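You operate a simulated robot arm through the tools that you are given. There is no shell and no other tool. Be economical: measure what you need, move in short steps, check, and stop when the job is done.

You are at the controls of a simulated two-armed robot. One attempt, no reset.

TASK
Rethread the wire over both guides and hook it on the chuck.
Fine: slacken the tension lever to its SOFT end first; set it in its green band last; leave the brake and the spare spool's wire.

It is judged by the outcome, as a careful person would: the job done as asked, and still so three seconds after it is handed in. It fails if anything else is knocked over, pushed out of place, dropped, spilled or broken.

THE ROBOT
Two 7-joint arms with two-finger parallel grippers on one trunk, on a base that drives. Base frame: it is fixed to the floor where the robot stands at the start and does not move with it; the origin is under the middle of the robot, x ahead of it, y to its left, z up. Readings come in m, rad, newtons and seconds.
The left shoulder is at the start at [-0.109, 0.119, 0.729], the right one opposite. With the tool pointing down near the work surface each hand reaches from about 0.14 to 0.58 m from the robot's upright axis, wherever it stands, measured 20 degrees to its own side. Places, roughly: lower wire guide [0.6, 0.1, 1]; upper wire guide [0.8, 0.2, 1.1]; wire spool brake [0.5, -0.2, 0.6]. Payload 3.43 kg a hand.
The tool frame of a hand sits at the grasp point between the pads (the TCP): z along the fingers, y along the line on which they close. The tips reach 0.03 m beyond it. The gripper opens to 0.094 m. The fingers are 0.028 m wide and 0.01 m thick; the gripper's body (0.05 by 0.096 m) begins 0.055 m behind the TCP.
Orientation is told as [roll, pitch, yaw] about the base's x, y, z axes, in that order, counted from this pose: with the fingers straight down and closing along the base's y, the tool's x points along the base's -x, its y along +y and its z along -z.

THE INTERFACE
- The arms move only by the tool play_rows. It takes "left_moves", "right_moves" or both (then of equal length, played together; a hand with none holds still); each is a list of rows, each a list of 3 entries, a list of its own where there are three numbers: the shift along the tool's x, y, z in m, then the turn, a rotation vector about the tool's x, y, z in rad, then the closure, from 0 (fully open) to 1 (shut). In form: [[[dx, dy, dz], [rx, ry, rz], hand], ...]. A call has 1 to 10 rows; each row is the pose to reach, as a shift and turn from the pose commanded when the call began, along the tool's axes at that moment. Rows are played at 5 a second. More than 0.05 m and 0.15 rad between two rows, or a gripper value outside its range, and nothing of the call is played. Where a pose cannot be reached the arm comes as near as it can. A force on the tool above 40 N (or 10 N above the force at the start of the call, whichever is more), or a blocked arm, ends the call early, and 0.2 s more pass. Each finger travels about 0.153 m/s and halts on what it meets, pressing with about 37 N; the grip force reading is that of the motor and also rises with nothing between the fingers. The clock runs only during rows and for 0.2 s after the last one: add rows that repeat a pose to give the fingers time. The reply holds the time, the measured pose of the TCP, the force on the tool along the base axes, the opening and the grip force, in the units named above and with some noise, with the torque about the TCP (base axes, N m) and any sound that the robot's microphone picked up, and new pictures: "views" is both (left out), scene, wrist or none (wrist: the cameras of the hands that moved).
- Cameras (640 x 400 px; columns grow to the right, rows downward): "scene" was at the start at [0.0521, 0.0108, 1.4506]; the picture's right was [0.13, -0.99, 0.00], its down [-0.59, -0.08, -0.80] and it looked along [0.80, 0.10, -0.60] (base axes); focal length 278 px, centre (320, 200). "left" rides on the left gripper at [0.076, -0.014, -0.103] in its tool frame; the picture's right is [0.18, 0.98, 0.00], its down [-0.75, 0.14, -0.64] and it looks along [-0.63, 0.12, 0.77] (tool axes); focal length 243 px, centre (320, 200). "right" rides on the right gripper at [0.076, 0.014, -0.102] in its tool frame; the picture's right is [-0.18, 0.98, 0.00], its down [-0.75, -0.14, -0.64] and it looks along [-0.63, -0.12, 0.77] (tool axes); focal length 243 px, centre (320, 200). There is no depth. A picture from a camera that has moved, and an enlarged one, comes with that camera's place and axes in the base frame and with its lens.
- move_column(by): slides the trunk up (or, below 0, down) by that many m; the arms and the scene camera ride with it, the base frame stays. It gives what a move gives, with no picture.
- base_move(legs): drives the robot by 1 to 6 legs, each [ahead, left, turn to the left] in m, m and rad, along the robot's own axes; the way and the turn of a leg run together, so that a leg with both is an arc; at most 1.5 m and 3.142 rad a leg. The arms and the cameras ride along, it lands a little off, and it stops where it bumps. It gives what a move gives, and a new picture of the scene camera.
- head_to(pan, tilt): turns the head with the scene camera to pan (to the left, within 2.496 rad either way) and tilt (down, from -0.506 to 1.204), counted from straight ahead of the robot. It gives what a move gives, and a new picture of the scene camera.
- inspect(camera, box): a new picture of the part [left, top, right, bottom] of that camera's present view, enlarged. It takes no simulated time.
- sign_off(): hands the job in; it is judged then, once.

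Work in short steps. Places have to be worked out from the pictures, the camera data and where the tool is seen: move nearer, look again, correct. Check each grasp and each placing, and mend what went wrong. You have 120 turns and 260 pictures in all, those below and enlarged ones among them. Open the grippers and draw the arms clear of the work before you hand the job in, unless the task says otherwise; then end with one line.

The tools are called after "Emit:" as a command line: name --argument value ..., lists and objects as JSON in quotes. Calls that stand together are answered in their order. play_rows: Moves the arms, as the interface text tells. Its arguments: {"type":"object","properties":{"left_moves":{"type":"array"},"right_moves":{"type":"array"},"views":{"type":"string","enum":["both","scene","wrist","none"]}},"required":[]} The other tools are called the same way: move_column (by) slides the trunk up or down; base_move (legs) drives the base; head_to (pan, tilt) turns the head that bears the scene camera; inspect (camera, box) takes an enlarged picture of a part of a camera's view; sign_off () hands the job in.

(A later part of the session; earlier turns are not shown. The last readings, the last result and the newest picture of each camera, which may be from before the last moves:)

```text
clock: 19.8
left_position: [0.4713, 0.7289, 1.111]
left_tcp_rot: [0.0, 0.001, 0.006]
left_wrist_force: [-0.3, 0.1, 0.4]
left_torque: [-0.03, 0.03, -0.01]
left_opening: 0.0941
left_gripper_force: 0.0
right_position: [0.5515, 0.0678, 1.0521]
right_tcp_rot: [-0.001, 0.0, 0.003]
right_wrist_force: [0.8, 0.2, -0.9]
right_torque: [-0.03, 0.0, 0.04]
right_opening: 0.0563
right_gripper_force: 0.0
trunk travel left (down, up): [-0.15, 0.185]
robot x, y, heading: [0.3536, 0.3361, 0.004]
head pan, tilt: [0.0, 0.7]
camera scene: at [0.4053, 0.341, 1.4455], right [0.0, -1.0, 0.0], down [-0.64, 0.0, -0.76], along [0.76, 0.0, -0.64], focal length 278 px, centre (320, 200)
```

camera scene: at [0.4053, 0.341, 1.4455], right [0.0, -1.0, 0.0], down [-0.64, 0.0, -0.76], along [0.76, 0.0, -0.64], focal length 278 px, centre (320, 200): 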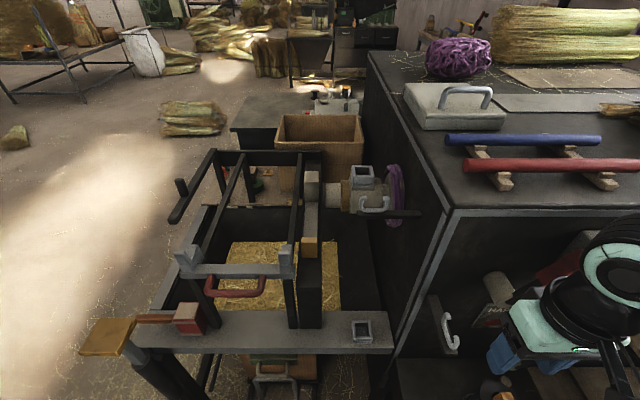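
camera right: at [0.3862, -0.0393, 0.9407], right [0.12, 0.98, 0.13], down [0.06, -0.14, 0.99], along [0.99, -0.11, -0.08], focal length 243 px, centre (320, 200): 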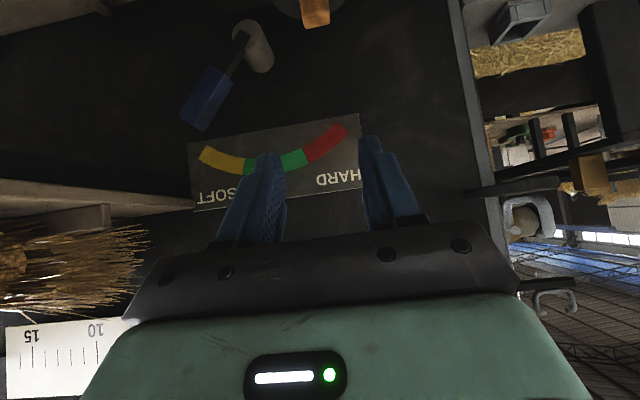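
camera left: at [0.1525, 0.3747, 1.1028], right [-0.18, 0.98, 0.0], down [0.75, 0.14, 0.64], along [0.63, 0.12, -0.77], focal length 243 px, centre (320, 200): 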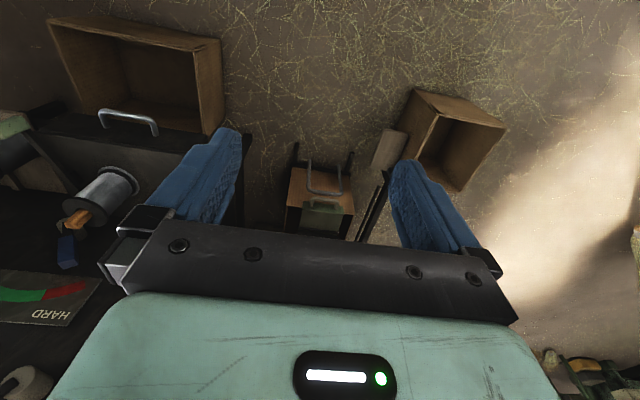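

Now at (0.354,0.336). I re-measure chuck and guides from this nearer view.

Emit:
inspect --camera "scene" --box '[336, 150, 432, 225]'

Emit:
inspect --camera "scene" --box '[410, 290, 490, 360]'

```text
5.33 times, centred on (384, 188) of scene
camera zoom: at [0.4053, 0.341, 1.4455], right [0.0, -1.0, 0.0], down [-0.64, 0.0, -0.76], along [0.76, 0.0, -0.64], focal length 1483 px, centre (-21, 267)
```

zoom: 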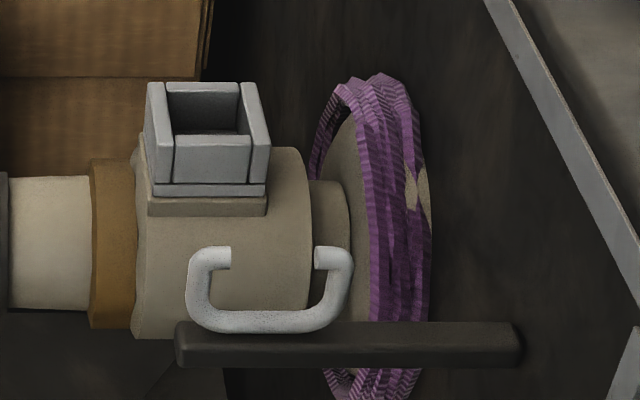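

```text
5.71 times, centred on (450, 325) of scene
camera zoom: at [0.4053, 0.341, 1.4455], right [0.0, -1.0, 0.0], down [-0.64, 0.0, -0.76], along [0.76, 0.0, -0.64], focal length 1588 px, centre (-423, -514)
```

zoom: 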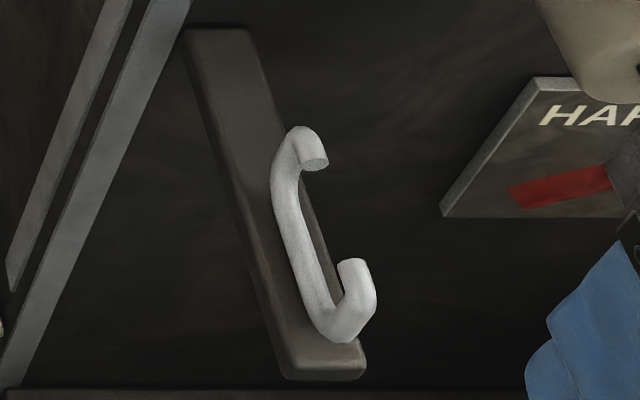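

Measurements agree (socket ≈(0.947,0.240), upper gap y≈0.240, lower gap x≈0.627). Now I move the right hand above the spool tab with a slight forward tilt so the wrist keeps off the red lever.

Emit:
play_rows --right_moves '[[[0.02, -0.03, 0.02], [0, -0.1, 0], 0.3], [[0.03, -0.06, 0.04], [0, -0.2, 0], 0.3], [[0.02, -0.085, 0.07], [0, -0.3, 0], 0.3], [[0.0, -0.11, 0.095], [0, -0.4, 0], 0.3], [[-0.01, -0.113, 0.12], [0, -0.4, 0], 0.3]]'

Emit:
inspect --camera "right" --box '[220, 0, 420, 150]'

```text
clock: 21.0
left_position: [0.4704, 0.7301, 1.1109]
left_tcp_rot: [0.001, 0.0, 0.002]
left_wrist_force: [0.3, -0.2, -0.6]
left_torque: [0.03, 0.02, 0.02]
left_opening: 0.0941
left_gripper_force: 0.1
right_position: [0.5606, -0.0449, 0.9317]
right_tcp_rot: [-0.002, -0.403, 0.003]
right_wrist_force: [0.3, 0.4, 0.1]
right_torque: [-0.01, 0.0, 0.0]
right_opening: 0.0657
right_gripper_force: 0.0
right hand out of reach, approached as far as the arm can: row 1, 2, 3, 4
trunk travel left (down, up): [-0.15, 0.185]
robot x, y, heading: [0.3539, 0.3379, 0.004]
head pan, tilt: [0.0, 0.7]
camera scene: at [0.4049, 0.341, 1.4455], right [0.0, -1.0, 0.0], down [-0.64, 0.0, -0.76], along [0.76, 0.0, -0.64], focal length 278 px, centre (320, 200)
camera right: at [0.451, -0.0316, 0.9972], right [0.17, 0.98, 0.07], down [0.44, -0.14, 0.89], along [0.88, -0.12, -0.46], focal length 243 px, centre (320, 200)
```

scene: 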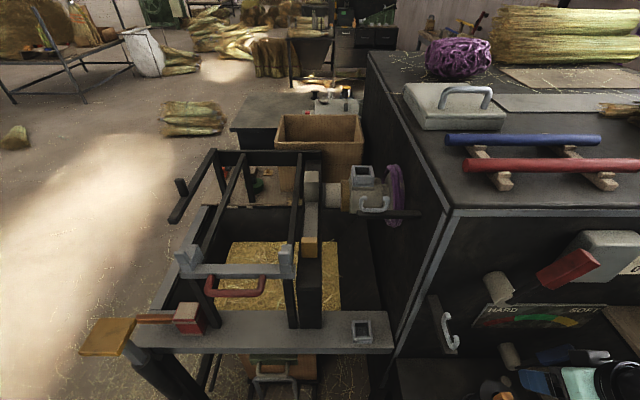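
right: 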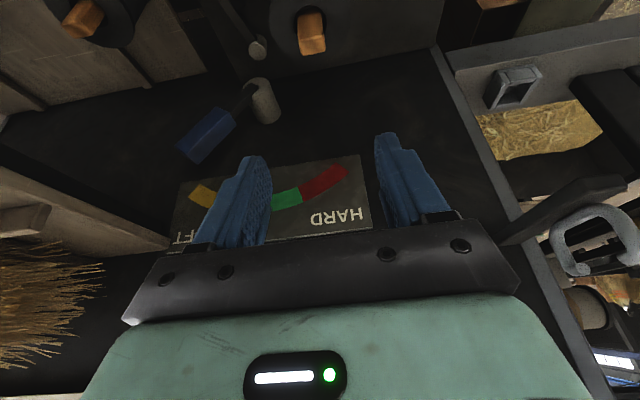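

```text
2.67 times, centred on (320, 75) of right
camera zoom: at [0.451, -0.0316, 0.9972], right [0.17, 0.98, 0.07], down [0.44, -0.14, 0.89], along [0.88, -0.12, -0.46], focal length 647 px, centre (320, 533)
```

zoom: 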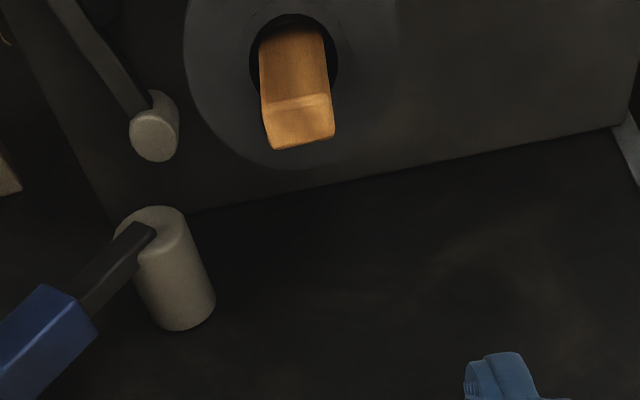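

Wrist view places the tab top at (0.580,-0.045,0.775). I lower the open fingers around it.

Emit:
play_rows --right_moves '[[[0.013, 0, 0.04], [0, 0, 0], 0.35], [[0.026, 0, 0.08], [0, 0, 0], 0.35], [[0.038, 0, 0.115], [0, 0, 0], 0.35], [[0.043, 0, 0.131], [0, 0, 0], 0.35]]'

Emit:
inspect --camera "scene" --box '[450, 340, 546, 400]'

```text
clock: 22.0
left_position: [0.4695, 0.7291, 1.1106]
left_tcp_rot: [0.0, 0.002, 0.004]
left_wrist_force: [-0.2, 0.5, -0.3]
left_torque: [-0.02, 0.01, -0.01]
left_opening: 0.094
left_gripper_force: 0.0
right_position: [0.5728, -0.0447, 0.7932]
right_tcp_rot: [0.002, -0.4, 0.003]
right_wrist_force: [0.0, -0.2, -0.2]
right_torque: [-0.07, 0.03, -0.02]
right_opening: 0.0611
right_gripper_force: 0.1
trunk travel left (down, up): [-0.15, 0.185]
robot x, y, heading: [0.354, 0.3392, 0.003]
head pan, tilt: [0.0, 0.7]
camera scene: at [0.4044, 0.341, 1.4455], right [0.0, -1.0, 0.0], down [-0.64, 0.0, -0.76], along [0.76, 0.0, -0.64], focal length 278 px, centre (320, 200)
camera right: at [0.4634, -0.0316, 0.859], right [0.17, 0.98, 0.07], down [0.44, -0.14, 0.88], along [0.88, -0.11, -0.46], focal length 243 px, centre (320, 200)
```

scene: 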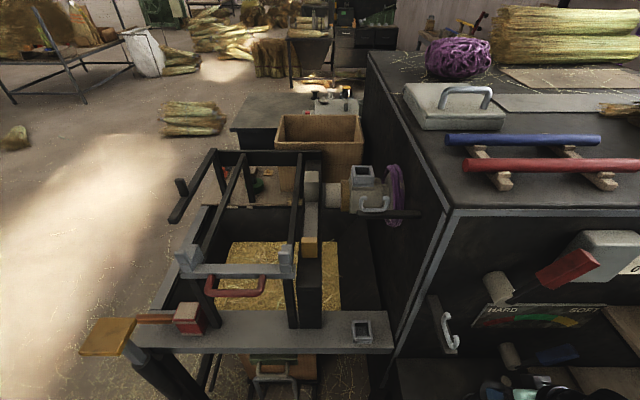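
right: 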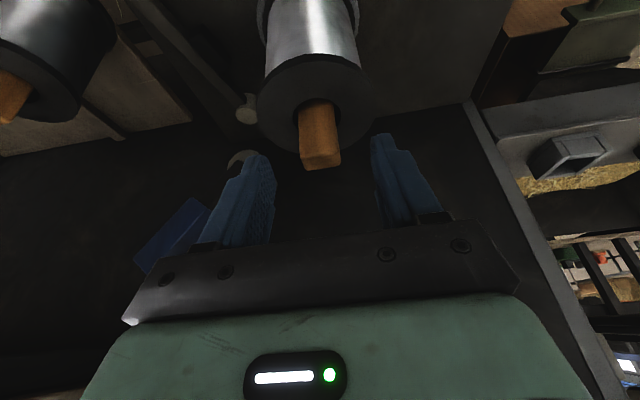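

```text
6.67 times, centred on (498, 370) of scene
camera zoom: at [0.4044, 0.341, 1.4455], right [0.0, -1.0, 0.0], down [-0.64, 0.0, -0.76], along [0.76, 0.0, -0.64], focal length 1853 px, centre (-867, -933)
```

zoom: 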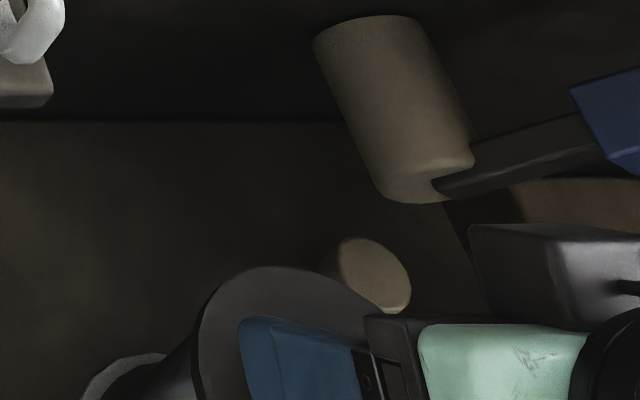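

The tips overlap the tab by only about 1 cm; the flange plane is near z=0.74, so I lower another 13 mm and close.

Emit:
play_rows --right_moves '[[[0.0025, 0, 0.007], [0, 0, 0], 0.35], [[0.005, 0, 0.012], [0, 0, 0], 0.35], [[0.005, 0, 0.012], [0, 0, 0], 0.6], [[0.005, 0, 0.012], [0, 0, 0], 0.9], [[0.005, 0, 0.012], [0, 0, 0], 0.9]]' --views "wrist"

```text
clock: 23.2
left_position: [0.4697, 0.7286, 1.1124]
left_tcp_rot: [0.001, 0.0, 0.005]
left_wrist_force: [-0.4, -0.5, -0.4]
left_torque: [-0.01, 0.01, 0.01]
left_opening: 0.094
left_gripper_force: 0.0
right_position: [0.5735, -0.0455, 0.7811]
right_tcp_rot: [-0.001, -0.4, 0.001]
right_wrist_force: [0.3, 0.5, -0.3]
right_torque: [-0.02, -0.04, -0.01]
right_opening: 0.0223
right_gripper_force: 37.0
trunk travel left (down, up): [-0.15, 0.185]
robot x, y, heading: [0.3519, 0.342, 0.003]
head pan, tilt: [0.0, 0.7]
camera right: at [0.4635, -0.0312, 0.8467], right [0.17, 0.98, 0.07], down [0.44, -0.14, 0.88], along [0.88, -0.12, -0.46], focal length 243 px, centre (320, 200)
```

right: 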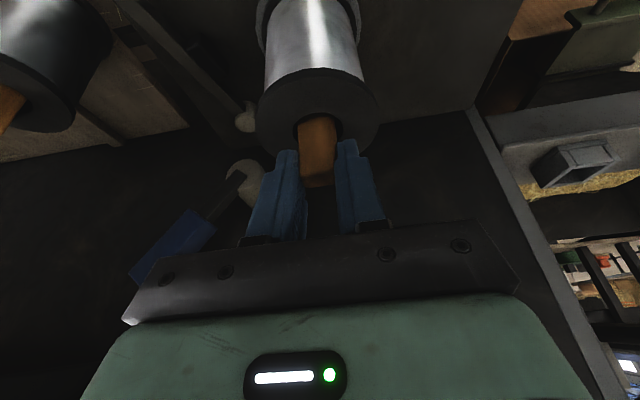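

Gripped, 22 mm wide. I lift straight up 8 cm and see what hangs from it.

Emit:
play_rows --right_moves '[[[-0.0078, 0, -0.0184], [0, 0, 0], 0.9], [[-0.0156, 0, -0.0368], [0, 0, 0], 0.9], [[-0.0233, 0, -0.0553], [0, 0, 0], 0.9], [[-0.0311, 0, -0.0737], [0, 0, 0], 0.9]]'

Emit:
inspect --camera "right" --box '[200, 0, 440, 220]'

```text
clock: 24.2
left_position: [0.4698, 0.7296, 1.1119]
left_tcp_rot: [0.002, 0.001, 0.006]
left_wrist_force: [-0.4, 0.0, 0.7]
left_torque: [-0.03, -0.01, -0.03]
left_opening: 0.0939
left_gripper_force: 0.1
right_position: [0.571, -0.046, 0.8617]
right_tcp_rot: [0.001, -0.399, 0.0]
right_wrist_force: [-0.5, 0.5, -1.0]
right_torque: [0.0, 0.02, 0.01]
right_opening: 0.0225
right_gripper_force: 36.4
trunk travel left (down, up): [-0.15, 0.185]
robot x, y, heading: [0.3547, 0.3402, 0.005]
head pan, tilt: [0.0, 0.7]
camera scene: at [0.4043, 0.3411, 1.4455], right [0.0, -1.0, 0.0], down [-0.64, 0.0, -0.76], along [0.76, 0.0, -0.64], focal length 278 px, centre (320, 200)
camera right: at [0.4613, -0.0324, 0.9275], right [0.17, 0.98, 0.07], down [0.44, -0.14, 0.88], along [0.88, -0.12, -0.46], focal length 243 px, centre (320, 200)
```

scene: 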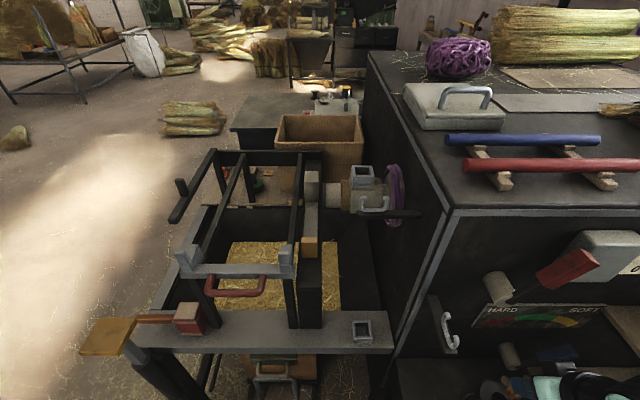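
right: 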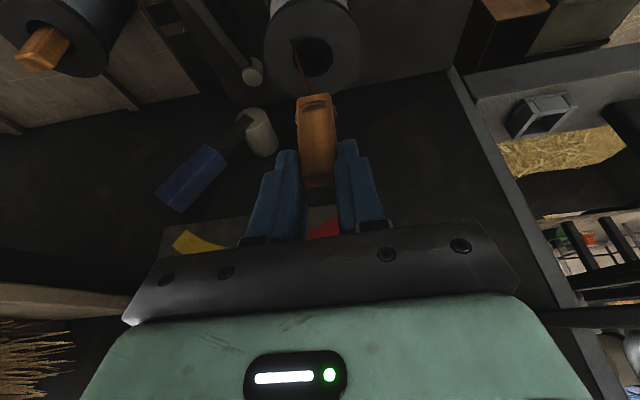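

```text
1.82 times, centred on (320, 110) of right
camera zoom: at [0.4613, -0.0324, 0.9275], right [0.17, 0.98, 0.07], down [0.44, -0.14, 0.88], along [0.88, -0.12, -0.46], focal length 441 px, centre (320, 364)
```

zoom: 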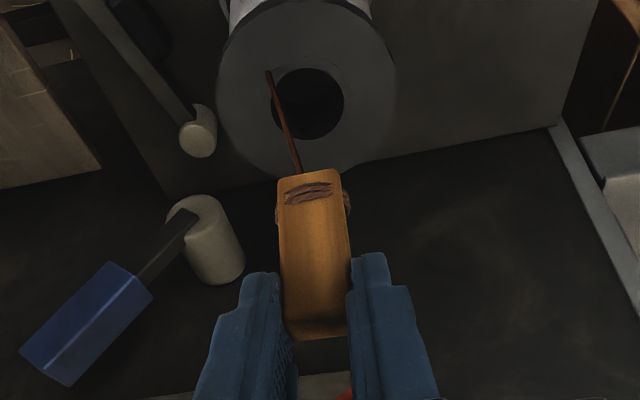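

The tab (about 60 mm long) hangs vertically with the dark-red wire running from its lower end to the spool. I need more height reach at the chuck, so I raise the trunk 0.18, which lifts the tab straight up.

Emit:
move_column --by 0.18

Emit:
inspect --camera "scene" --box '[400, 260, 600, 400]'

Emit:
inspect --camera "right" --box '[200, 0, 440, 220]'

```text
clock: 26.2
left_position: [0.469, 0.7298, 1.2919]
left_tcp_rot: [0.001, -0.001, 0.007]
left_wrist_force: [-0.4, 0.9, 0.1]
left_torque: [0.01, 0.03, 0.01]
left_opening: 0.094
left_gripper_force: 0.1
right_position: [0.5714, -0.045, 1.0422]
right_tcp_rot: [0.0, -0.398, 0.003]
right_wrist_force: [-0.5, 0.5, -0.4]
right_torque: [-0.02, -0.03, -0.03]
right_opening: 0.0225
right_gripper_force: 37.0
trunk travel left (down, up): [-0.33, 0.005]
robot x, y, heading: [0.351, 0.3401, -0.0]
head pan, tilt: [0.0, 0.7]
```

```text
2.86 times, centred on (500, 330) of scene
camera zoom: at [0.3948, 0.3409, 1.6288], right [0.0, -1.0, 0.0], down [-0.64, 0.0, -0.77], along [0.77, 0.0, -0.64], focal length 794 px, centre (-194, -171)
```

zoom: 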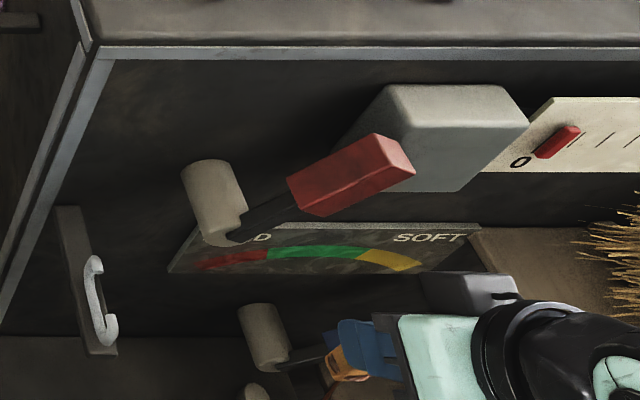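

```text
1.82 times, centred on (320, 110) of right
camera zoom: at [0.462, -0.0313, 1.1067], right [0.17, 0.98, 0.07], down [0.44, -0.14, 0.88], along [0.88, -0.12, -0.46], focal length 441 px, centre (320, 364)
```

zoom: 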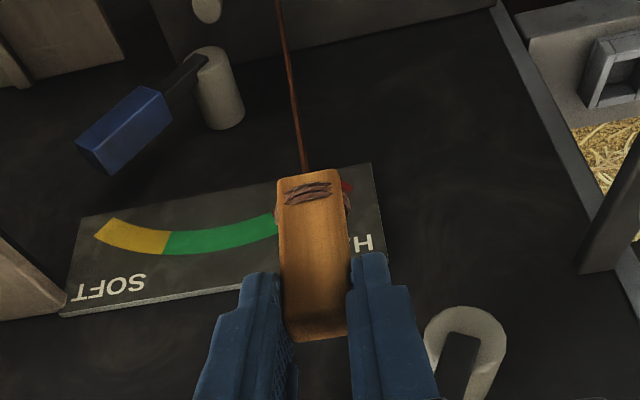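

Wire trails fine and lever hub (0.645,0.01,1.01) is clear of the hand. I carry the tab up and left to just above the lower guide.

Emit:
play_rows --right_moves '[[[-0.0117, 0.03, -0.0276], [0, 0, 0], 0.9], [[-0.026, 0.065, -0.0487], [0, 0, 0], 0.9], [[-0.0362, 0.1, -0.0498], [0, 0, 0], 0.9], [[-0.0556, 0.13, -0.0416], [0, 0, 0], 0.9], [[-0.0685, 0.155, -0.0362], [0, 0, 0], 0.9]]'

Emit:
inspect --camera "scene" --box '[400, 240, 528, 360]'

Emit:
inspect --camera "right" --box '[200, 0, 440, 220]'

```text
clock: 27.4
left_position: [0.4697, 0.7299, 1.2917]
left_tcp_rot: [0.0, 0.0, 0.005]
left_wrist_force: [0.2, 0.0, -0.3]
left_torque: [0.01, -0.03, -0.02]
left_opening: 0.0939
left_gripper_force: 0.0
right_position: [0.6223, 0.1118, 1.1013]
right_tcp_rot: [0.001, -0.4, 0.002]
right_wrist_force: [0.0, 0.2, 0.0]
right_torque: [0.0, -0.02, 0.01]
right_opening: 0.0225
right_gripper_force: 37.0
trunk travel left (down, up): [-0.33, 0.005]
robot x, y, heading: [0.3519, 0.3373, 0.001]
head pan, tilt: [0.0, 0.7]
camera scene: at [0.3963, 0.3414, 1.6289], right [0.0, -1.0, 0.0], down [-0.64, 0.0, -0.76], along [0.76, 0.0, -0.64], focal length 278 px, centre (320, 200)
camera right: at [0.5118, 0.126, 1.1671], right [0.17, 0.98, 0.07], down [0.44, -0.14, 0.88], along [0.88, -0.12, -0.46], focal length 243 px, centre (320, 200)
```

scene: 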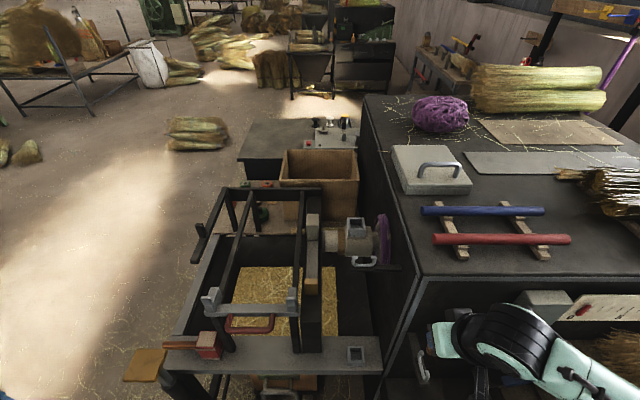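
right: 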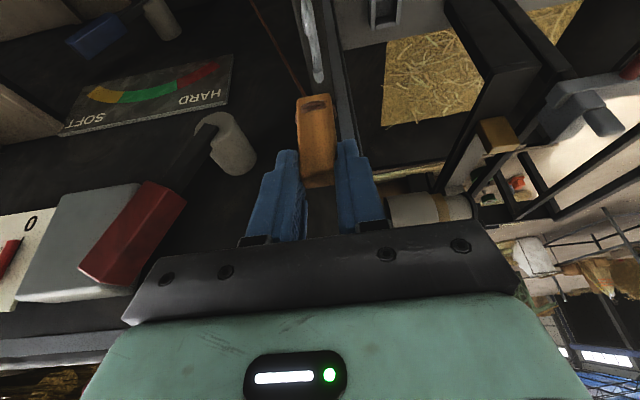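

```text
3.33 times, centred on (464, 300) of scene
camera zoom: at [0.3963, 0.3414, 1.6289], right [0.0, -1.0, 0.0], down [-0.64, 0.0, -0.76], along [0.76, 0.0, -0.64], focal length 927 px, centre (-160, -133)
```

zoom: 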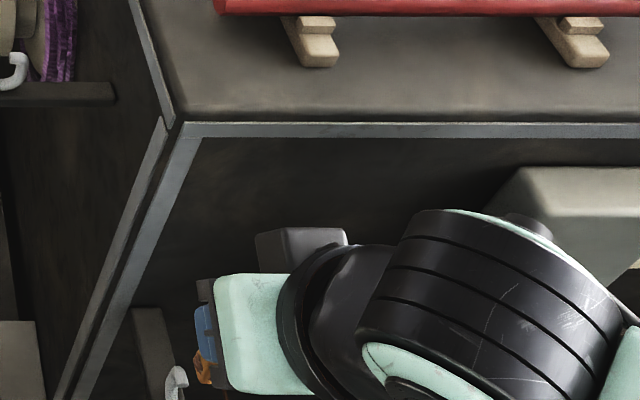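

```text
1.82 times, centred on (320, 110) of right
camera zoom: at [0.5118, 0.126, 1.1671], right [0.17, 0.98, 0.07], down [0.44, -0.14, 0.88], along [0.88, -0.12, -0.46], focal length 441 px, centre (320, 364)
```

zoom: 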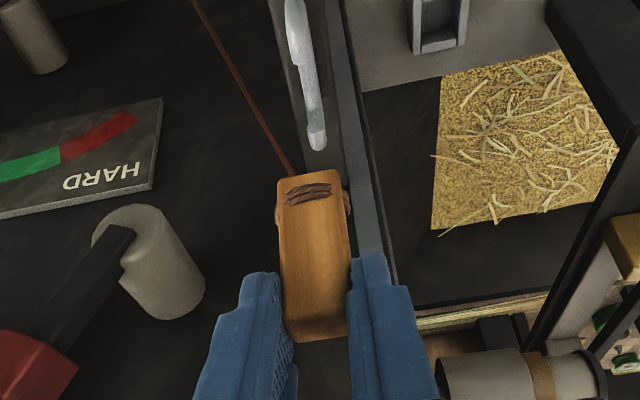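

Tab is right above the guide opening (projection of the guide agrees with my estimate). I carry it across to the left so the wire drops between the prongs.

Emit:
play_rows --right_moves '[[[-0.0028, 0.03, 0.0012], [0, 0, 0], 0.9], [[-0.0092, 0.06, 0.0039], [0, 0, 0], 0.9], [[-0.0212, 0.09, 0.0089], [0, 0, 0], 0.9], [[-0.035, 0.12, 0.0148], [0, 0, 0], 0.9]]'

Emit:
inspect --camera "scene" --box '[380, 280, 480, 400]'

Emit:
inspect --camera "right" --box '[200, 0, 440, 220]'

```text
clock: 28.4
left_position: [0.4711, 0.7287, 1.2927]
left_tcp_rot: [-0.004, -0.001, 0.004]
left_wrist_force: [0.1, -0.7, -0.7]
left_torque: [-0.02, -0.01, 0.01]
left_opening: 0.0937
left_gripper_force: 0.1
right_position: [0.6608, 0.2313, 1.0989]
right_tcp_rot: [0.0, -0.4, 0.001]
right_wrist_force: [0.9, -0.4, -0.3]
right_torque: [-0.05, -0.01, -0.04]
right_opening: 0.0223
right_gripper_force: 36.5
trunk travel left (down, up): [-0.33, 0.005]
robot x, y, heading: [0.3559, 0.342, 0.006]
head pan, tilt: [0.0, 0.7]
camera scene: at [0.3964, 0.3426, 1.6289], right [0.0, -1.0, 0.0], down [-0.64, 0.0, -0.76], along [0.76, 0.0, -0.64], focal length 278 px, centre (320, 200)
camera right: at [0.5503, 0.244, 1.1651], right [0.17, 0.98, 0.07], down [0.44, -0.14, 0.88], along [0.88, -0.12, -0.46], focal length 243 px, centre (320, 200)
```

scene: 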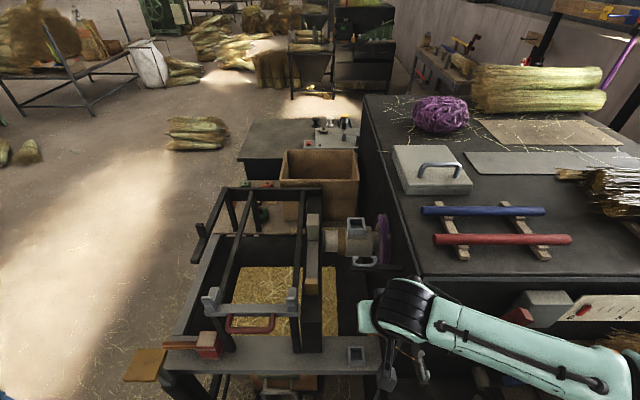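
right: 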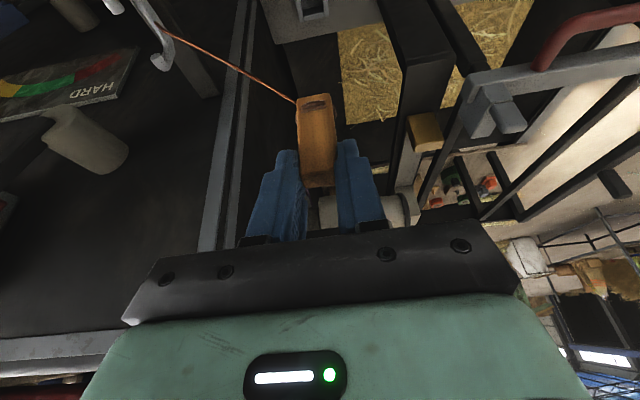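

```text
3.33 times, centred on (430, 340) of scene
camera zoom: at [0.3964, 0.3426, 1.6289], right [0.0, -1.0, 0.0], down [-0.64, 0.0, -0.76], along [0.76, 0.0, -0.64], focal length 927 px, centre (-47, -267)
```

zoom: 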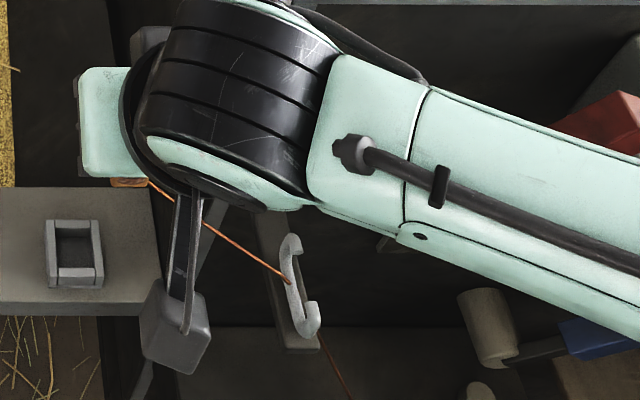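

```text
1.82 times, centred on (320, 110) of right
camera zoom: at [0.5503, 0.244, 1.1651], right [0.17, 0.98, 0.07], down [0.44, -0.14, 0.88], along [0.88, -0.12, -0.46], focal length 441 px, centre (320, 364)
```

zoom: 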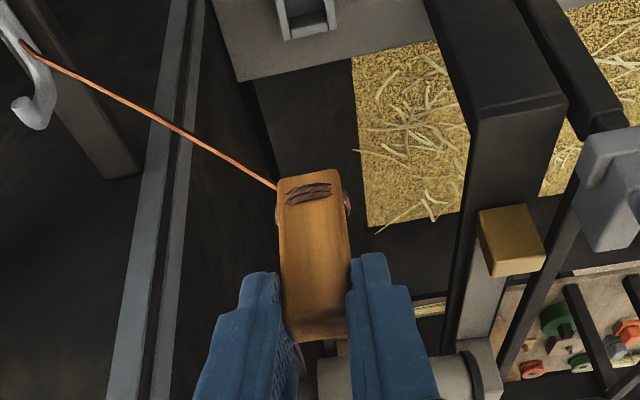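

The wire lies inside the lower guide. Before the upper guide I lift the hand, then check the floor ahead for driving a bit nearer.

Emit:
play_rows --right_moves '[[[-0.0117, -0.003, -0.04], [0, 0, 0], 0.9], [[-0.0234, -0.006, -0.08], [0, 0, 0], 0.9], [[-0.035, -0.01, -0.115], [0, 0, 0], 0.9]]' --views "wrist"

Emit:
head_to --pan 0.0 --tilt 1.2

```text
clock: 29.2
left_position: [0.4705, 0.7285, 1.292]
left_tcp_rot: [-0.001, -0.002, 0.005]
left_wrist_force: [0.3, -0.2, -0.5]
left_torque: [0.0, -0.02, -0.03]
left_opening: 0.0941
left_gripper_force: 0.1
right_position: [0.6461, 0.2178, 1.2205]
right_tcp_rot: [0.0, -0.397, 0.001]
right_wrist_force: [-0.5, -0.3, -0.3]
right_torque: [-0.04, 0.02, -0.01]
right_opening: 0.0225
right_gripper_force: 36.8
trunk travel left (down, up): [-0.33, 0.005]
robot x, y, heading: [0.3524, 0.341, 0.005]
head pan, tilt: [0.0, 0.7]
camera right: at [0.5368, 0.2311, 1.2861], right [0.17, 0.98, 0.07], down [0.44, -0.14, 0.88], along [0.88, -0.12, -0.46], focal length 243 px, centre (320, 200)
```

right: 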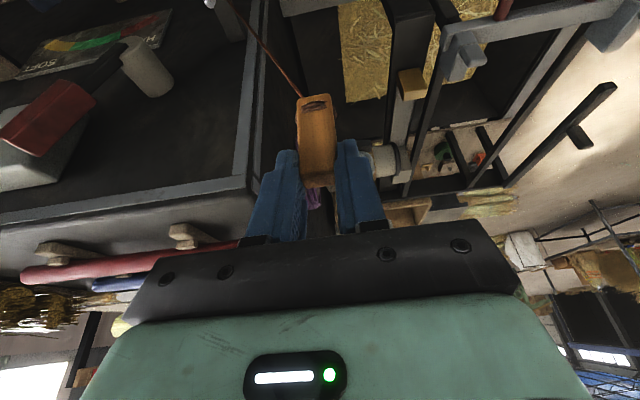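

```text
clock: 30.2
left_position: [0.4695, 0.729, 1.291]
left_tcp_rot: [0.001, -0.002, 0.006]
left_wrist_force: [0.0, 0.7, -0.4]
left_torque: [0.0, 0.04, 0.03]
left_opening: 0.0941
left_gripper_force: 0.1
right_position: [0.6477, 0.2162, 1.2183]
right_tcp_rot: [0.001, -0.401, 0.001]
right_wrist_force: [0.0, 0.3, 0.9]
right_torque: [-0.01, -0.02, -0.01]
right_opening: 0.0222
right_gripper_force: 36.9
trunk travel left (down, up): [-0.33, 0.005]
robot x, y, heading: [0.3507, 0.3424, 0.003]
head pan, tilt: [0.0, 1.201]
camera scene: at [0.3668, 0.3409, 1.5929], right [0.0, -1.0, 0.0], down [-0.93, 0.0, -0.36], along [0.36, 0.0, -0.93], focal length 278 px, centre (320, 200)
```

scene: 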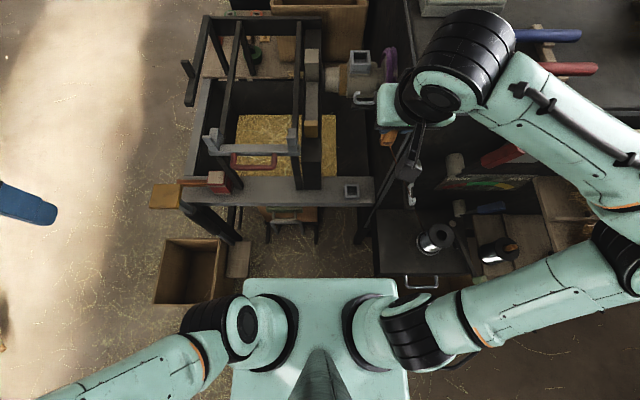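

The stool under the rail begins about x≈0.73, the base front is near 0.57; I drive ahead 0.09.

Emit:
base_move --legs '[[0.09, 0, 0]]'

Emit:
head_to --pan -0.1 --tilt 0.95

Emit:
inspect --camera "right" --box '[200, 0, 440, 220]'

```text
clock: 31.3
left_position: [0.5591, 0.73, 1.2908]
left_tcp_rot: [0.0, 0.0, 0.004]
left_wrist_force: [0.5, -1.0, 0.1]
left_torque: [0.0, 0.05, 0.03]
left_opening: 0.0943
left_gripper_force: 0.0
right_position: [0.7355, 0.217, 1.2194]
right_tcp_rot: [0.0, -0.4, 0.0]
right_wrist_force: [0.2, 0.9, -1.0]
right_torque: [0.01, 0.01, 0.02]
right_opening: 0.0219
right_gripper_force: 37.4
trunk travel left (down, up): [-0.33, 0.005]
robot x, y, heading: [0.4435, 0.3424, 0.006]
head pan, tilt: [0.0, 1.201]
camera scene: at [0.4556, 0.3411, 1.5926], right [0.0, -1.0, 0.0], down [-0.93, 0.0, -0.36], along [0.36, 0.0, -0.93], focal length 278 px, centre (320, 200)
```

scene: 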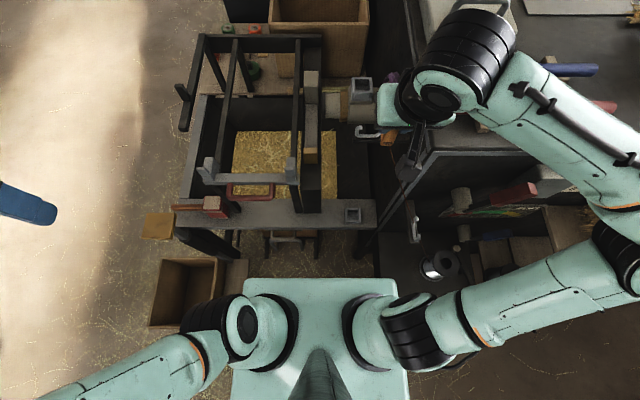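

```text
clock: 32.0
left_position: [0.5605, 0.7296, 1.291]
left_tcp_rot: [0.0, 0.0, 0.004]
left_wrist_force: [-0.3, -0.1, -1.1]
left_torque: [-0.01, -0.01, 0.02]
left_opening: 0.094
left_gripper_force: 0.1
right_position: [0.736, 0.2181, 1.2204]
right_tcp_rot: [0.001, -0.4, 0.002]
right_wrist_force: [-0.1, 0.7, -0.5]
right_torque: [-0.02, 0.0, -0.04]
right_opening: 0.0226
right_gripper_force: 36.3
trunk travel left (down, up): [-0.33, 0.005]
robot x, y, heading: [0.4444, 0.3443, 0.004]
head pan, tilt: [-0.099, 0.949]
camera scene: at [0.4728, 0.3339, 1.6091], right [-0.1, -1.0, 0.0], down [-0.81, 0.08, -0.58], along [0.58, -0.06, -0.81], focal length 278 px, centre (320, 200)
```

scene: 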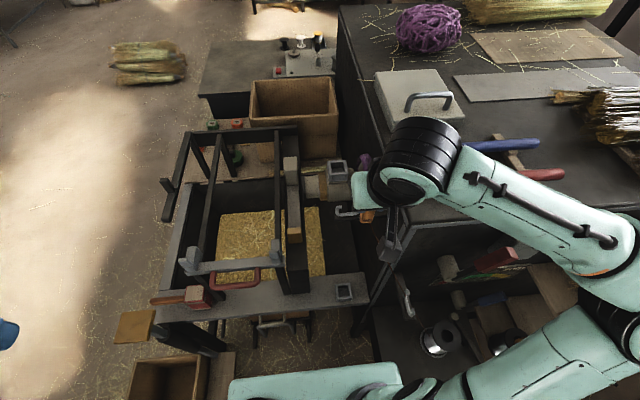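

```text
1.82 times, centred on (320, 110) of right
camera zoom: at [0.6264, 0.2313, 1.2856], right [0.17, 0.98, 0.07], down [0.44, -0.14, 0.88], along [0.88, -0.12, -0.46], focal length 441 px, centre (320, 364)
```

zoom: 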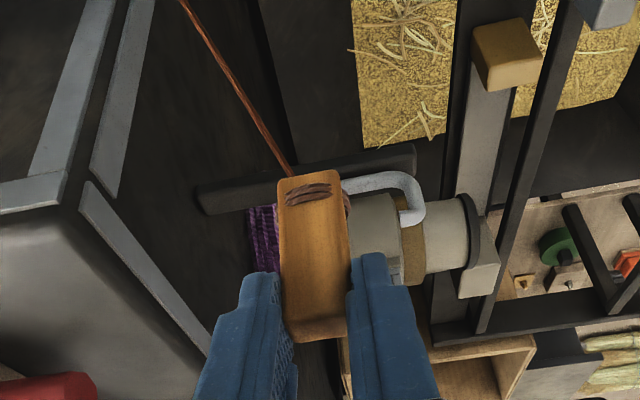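

Guide projection matches my estimate. I carry the tab over the gap and beyond to the left-back, still above the lips, and check the wire before lowering.

Emit:
play_rows --right_moves '[[[-0.023, 0.01, 0.0097], [0, 0, 0], 0.9], [[-0.0442, 0.02, 0.0187], [0, 0, 0], 0.9], [[-0.0691, 0.042, 0.0292], [0, 0, 0], 0.9], [[-0.0893, 0.06, 0.0377], [0, 0, 0], 0.9]]'

Emit:
inspect --camera "right" --box '[200, 0, 440, 220]'

Emit:
inspect --camera "scene" --box '[320, 150, 432, 250]'

```text
clock: 33.0
left_position: [0.5609, 0.7289, 1.291]
left_tcp_rot: [-0.001, -0.001, 0.004]
left_wrist_force: [0.4, -0.3, -0.5]
left_torque: [0.0, -0.02, 0.0]
left_opening: 0.0941
left_gripper_force: 0.0
right_position: [0.8341, 0.2793, 1.2214]
right_tcp_rot: [-0.001, -0.399, 0.002]
right_wrist_force: [0.4, 0.9, 0.1]
right_torque: [0.04, 0.02, 0.02]
right_opening: 0.0225
right_gripper_force: 36.9
trunk travel left (down, up): [-0.33, 0.005]
robot x, y, heading: [0.44, 0.3401, 0.002]
head pan, tilt: [-0.099, 0.949]
camera scene: at [0.474, 0.334, 1.6091], right [-0.1, -1.0, 0.0], down [-0.81, 0.08, -0.58], along [0.58, -0.06, -0.81], focal length 278 px, centre (320, 200)
camera right: at [0.724, 0.2922, 1.2863], right [0.17, 0.98, 0.07], down [0.44, -0.14, 0.88], along [0.88, -0.12, -0.46], focal length 243 px, centre (320, 200)
```

scene: 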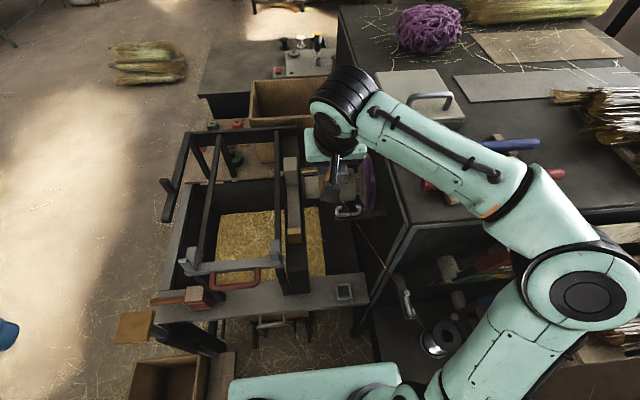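
right: 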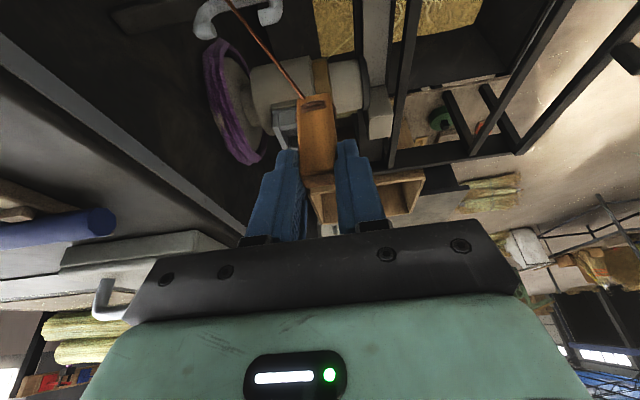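

```text
1.82 times, centred on (320, 110) of right
camera zoom: at [0.724, 0.2922, 1.2863], right [0.17, 0.98, 0.07], down [0.44, -0.14, 0.88], along [0.88, -0.12, -0.46], focal length 441 px, centre (320, 364)
```

zoom: 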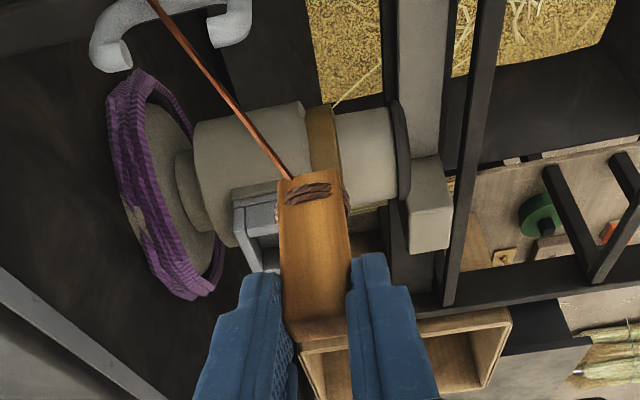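

```text
4.00 times, centred on (376, 200) of scene
camera zoom: at [0.474, 0.334, 1.6091], right [-0.1, -1.0, 0.0], down [-0.81, 0.08, -0.58], along [0.58, -0.06, -0.81], focal length 1112 px, centre (96, 200)
```

zoom: 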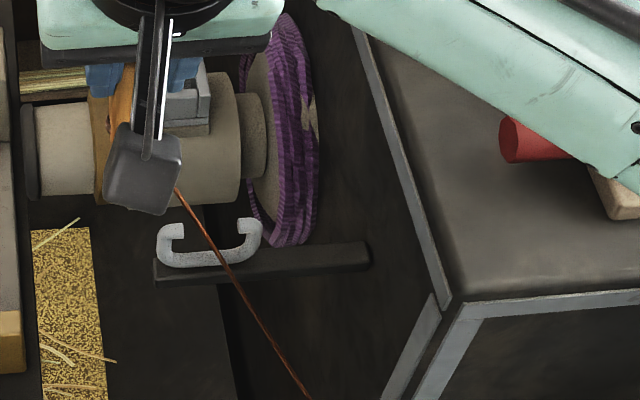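

The wire runs between the prongs. I lower the tab so it drops under the lips.

Emit:
play_rows --right_moves '[[[0.007, 0, 0.021], [0, 0, 0], 0.9], [[0.0147, 0, 0.0426], [0, 0, 0], 0.9]]'

Emit:
inspect --camera "scene" --box '[320, 150, 432, 250]'

Emit:
inspect --camera "right" --box '[200, 0, 440, 220]'

```text
clock: 33.6
left_position: [0.5596, 0.7295, 1.2919]
left_tcp_rot: [0.0, 0.0, 0.004]
left_wrist_force: [-0.7, 0.0, -1.4]
left_torque: [-0.02, 0.03, -0.01]
left_opening: 0.0938
left_gripper_force: 0.1
right_position: [0.8361, 0.2774, 1.1758]
right_tcp_rot: [0.002, -0.401, 0.0]
right_wrist_force: [0.0, -0.1, 0.5]
right_torque: [-0.02, 0.0, 0.0]
right_opening: 0.0229
right_gripper_force: 36.8
trunk travel left (down, up): [-0.33, 0.005]
robot x, y, heading: [0.4439, 0.3386, 0.002]
head pan, tilt: [-0.099, 0.949]
camera scene: at [0.4728, 0.3339, 1.6091], right [-0.1, -1.0, 0.0], down [-0.81, 0.08, -0.58], along [0.58, -0.06, -0.81], focal length 278 px, centre (320, 200)
camera right: at [0.727, 0.2914, 1.2419], right [0.17, 0.98, 0.07], down [0.44, -0.14, 0.88], along [0.88, -0.12, -0.46], focal length 243 px, centre (320, 200)
```

scene: 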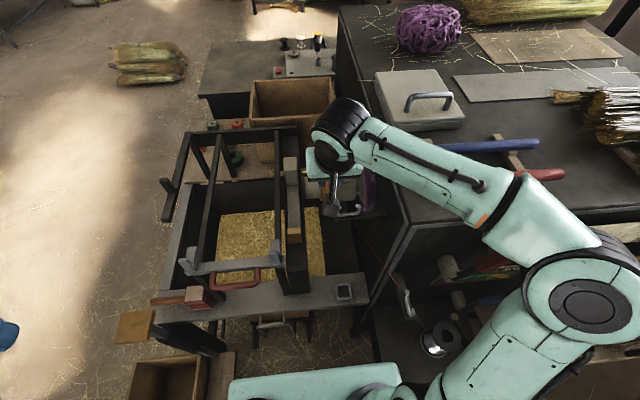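
right: 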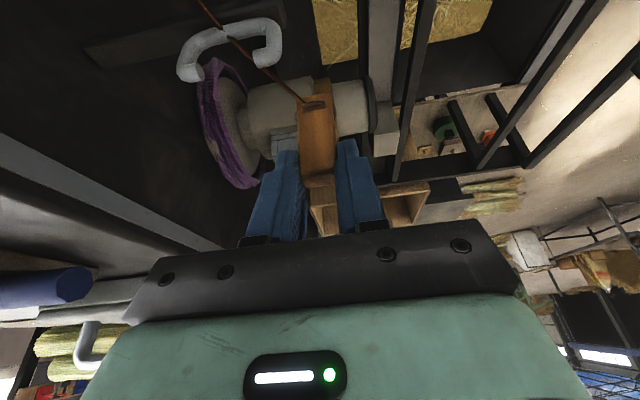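

```text
4.00 times, centred on (376, 200) of scene
camera zoom: at [0.4728, 0.3339, 1.6091], right [-0.1, -1.0, 0.0], down [-0.81, 0.08, -0.58], along [0.58, -0.06, -0.81], focal length 1112 px, centre (96, 200)
```

zoom: 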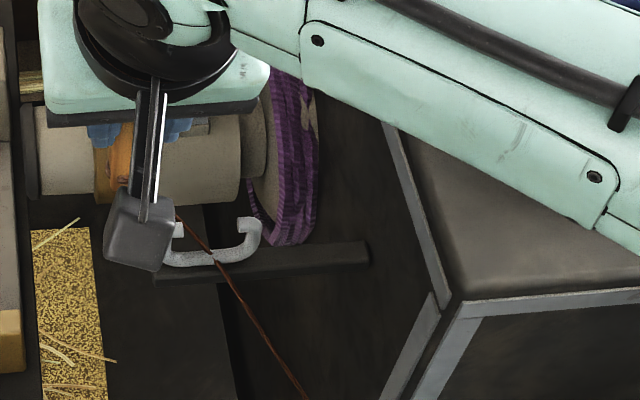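

```text
1.82 times, centred on (320, 110) of right
camera zoom: at [0.727, 0.2914, 1.2419], right [0.17, 0.98, 0.07], down [0.44, -0.14, 0.88], along [0.88, -0.12, -0.46], focal length 441 px, centre (320, 364)
```

zoom: 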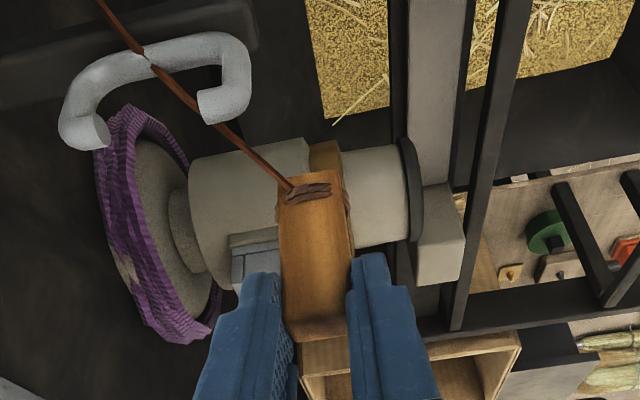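

The wire is captured under the lips of the upper guide. Now I carry the tab over the socket, staying about 2.5 cm above its rim.

Emit:
play_rows --right_moves '[[[-0.032, -0.012, 0.0145], [0, 0, 0], 0.9], [[-0.064, -0.025, 0.029], [0, 0, 0], 0.9], [[-0.0946, -0.037, 0.0433], [0, 0, 0], 0.9]]'

Emit:
inspect --camera "right" --box '[220, 40, 420, 200]'

Emit:
inspect --camera "scene" --box '[300, 120, 412, 220]'

```text
clock: 34.4
left_position: [0.5606, 0.7299, 1.2912]
left_tcp_rot: [0.0, -0.001, 0.004]
left_wrist_force: [-0.5, 0.3, 0.4]
left_torque: [-0.02, 0.0, 0.0]
left_opening: 0.0939
left_gripper_force: 0.1
right_position: [0.9389, 0.2413, 1.171]
right_tcp_rot: [0.0, -0.4, 0.003]
right_wrist_force: [0.4, -0.2, 0.3]
right_torque: [-0.01, 0.02, -0.01]
right_opening: 0.0226
right_gripper_force: 36.9
trunk travel left (down, up): [-0.33, 0.005]
robot x, y, heading: [0.4411, 0.3391, 0.003]
head pan, tilt: [-0.099, 0.949]
camera scene: at [0.4735, 0.334, 1.6091], right [-0.1, -1.0, 0.0], down [-0.81, 0.08, -0.58], along [0.58, -0.06, -0.81], focal length 278 px, centre (320, 200)
camera right: at [0.8293, 0.2543, 1.2369], right [0.17, 0.98, 0.07], down [0.45, -0.14, 0.88], along [0.88, -0.12, -0.46], focal length 243 px, centre (320, 200)
```

scene: 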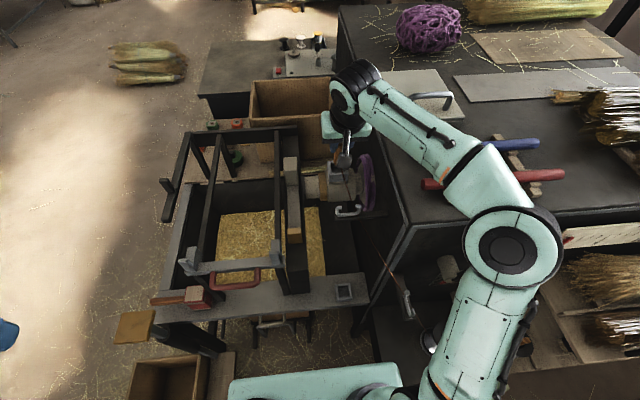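
right: 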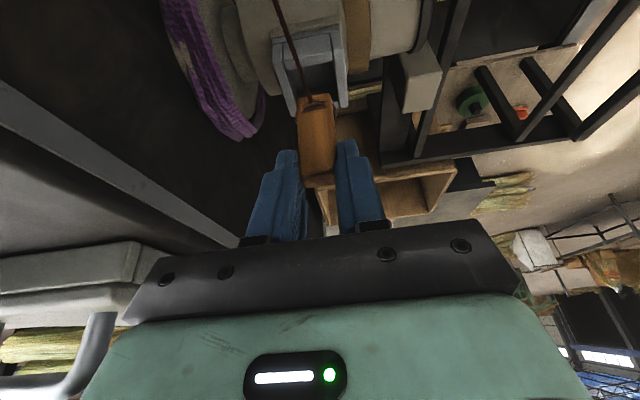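

```text
2.50 times, centred on (320, 120) of right
camera zoom: at [0.8293, 0.2543, 1.2369], right [0.17, 0.98, 0.07], down [0.45, -0.14, 0.88], along [0.88, -0.12, -0.46], focal length 606 px, centre (320, 400)
```

zoom: 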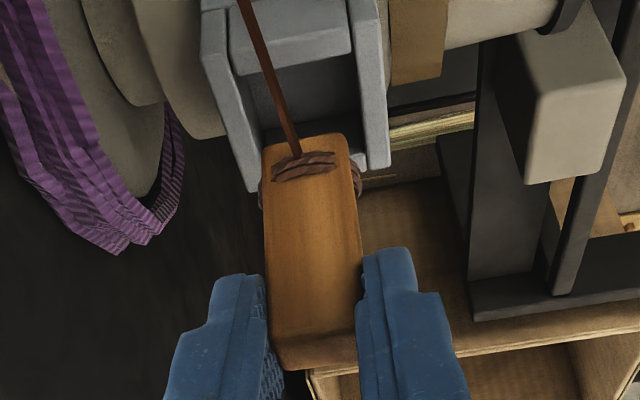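

```text
4.00 times, centred on (356, 170) of scene
camera zoom: at [0.4735, 0.334, 1.6091], right [-0.1, -1.0, 0.0], down [-0.81, 0.08, -0.58], along [0.58, -0.06, -0.81], focal length 1112 px, centre (176, 320)
```

zoom: 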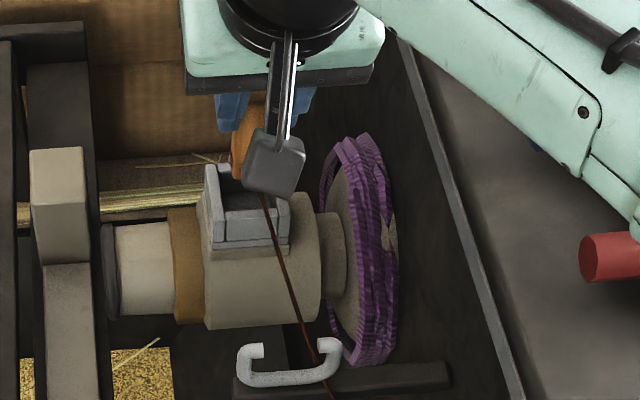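

I must confirm the wire still sits inside the upper guide.

Emit:
inspect --camera "scene" --box '[352, 196, 384, 226]'

Emit:
inspect --camera "scene" --box '[340, 180, 440, 340]'

Emit:
inspect --camera "right" --box '[220, 0, 380, 110]'

```text
13.33 times, centred on (368, 211) of scene
camera zoom: at [0.4735, 0.334, 1.6091], right [-0.1, -1.0, 0.0], down [-0.81, 0.08, -0.58], along [0.58, -0.06, -0.81], focal length 3706 px, centre (-320, 53)
```

zoom: 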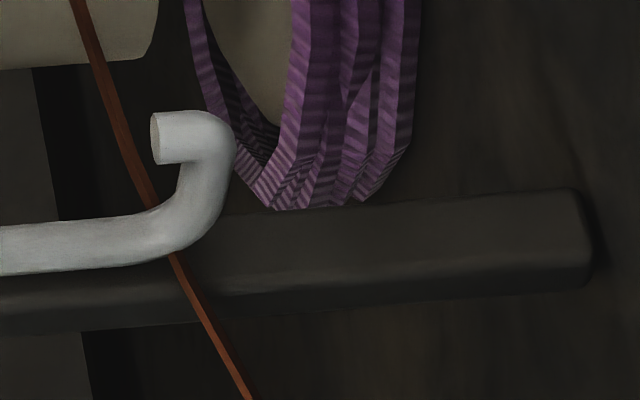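

```text
2.50 times, centred on (390, 260) of scene
camera zoom: at [0.4735, 0.334, 1.6091], right [-0.1, -1.0, 0.0], down [-0.81, 0.08, -0.58], along [0.58, -0.06, -0.81], focal length 695 px, centre (145, 50)
```

zoom: 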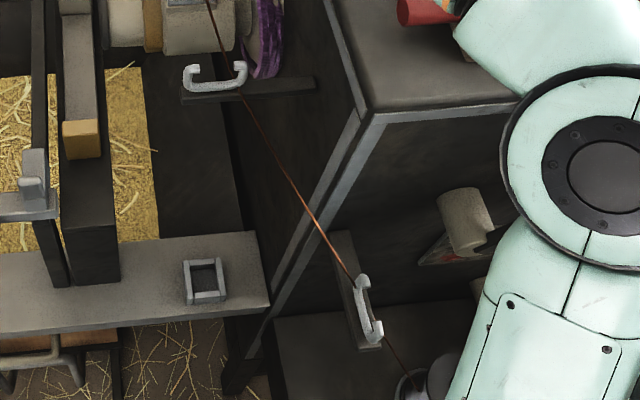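

```text
3.64 times, centred on (300, 55) of right
camera zoom: at [0.8293, 0.2543, 1.2369], right [0.17, 0.98, 0.07], down [0.45, -0.14, 0.88], along [0.88, -0.12, -0.46], focal length 882 px, centre (393, 727)
```

zoom: 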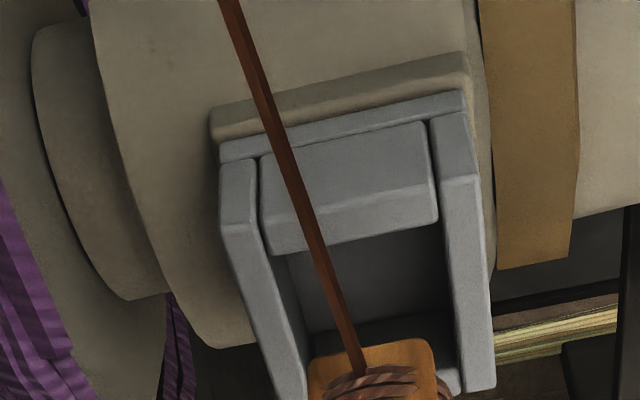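

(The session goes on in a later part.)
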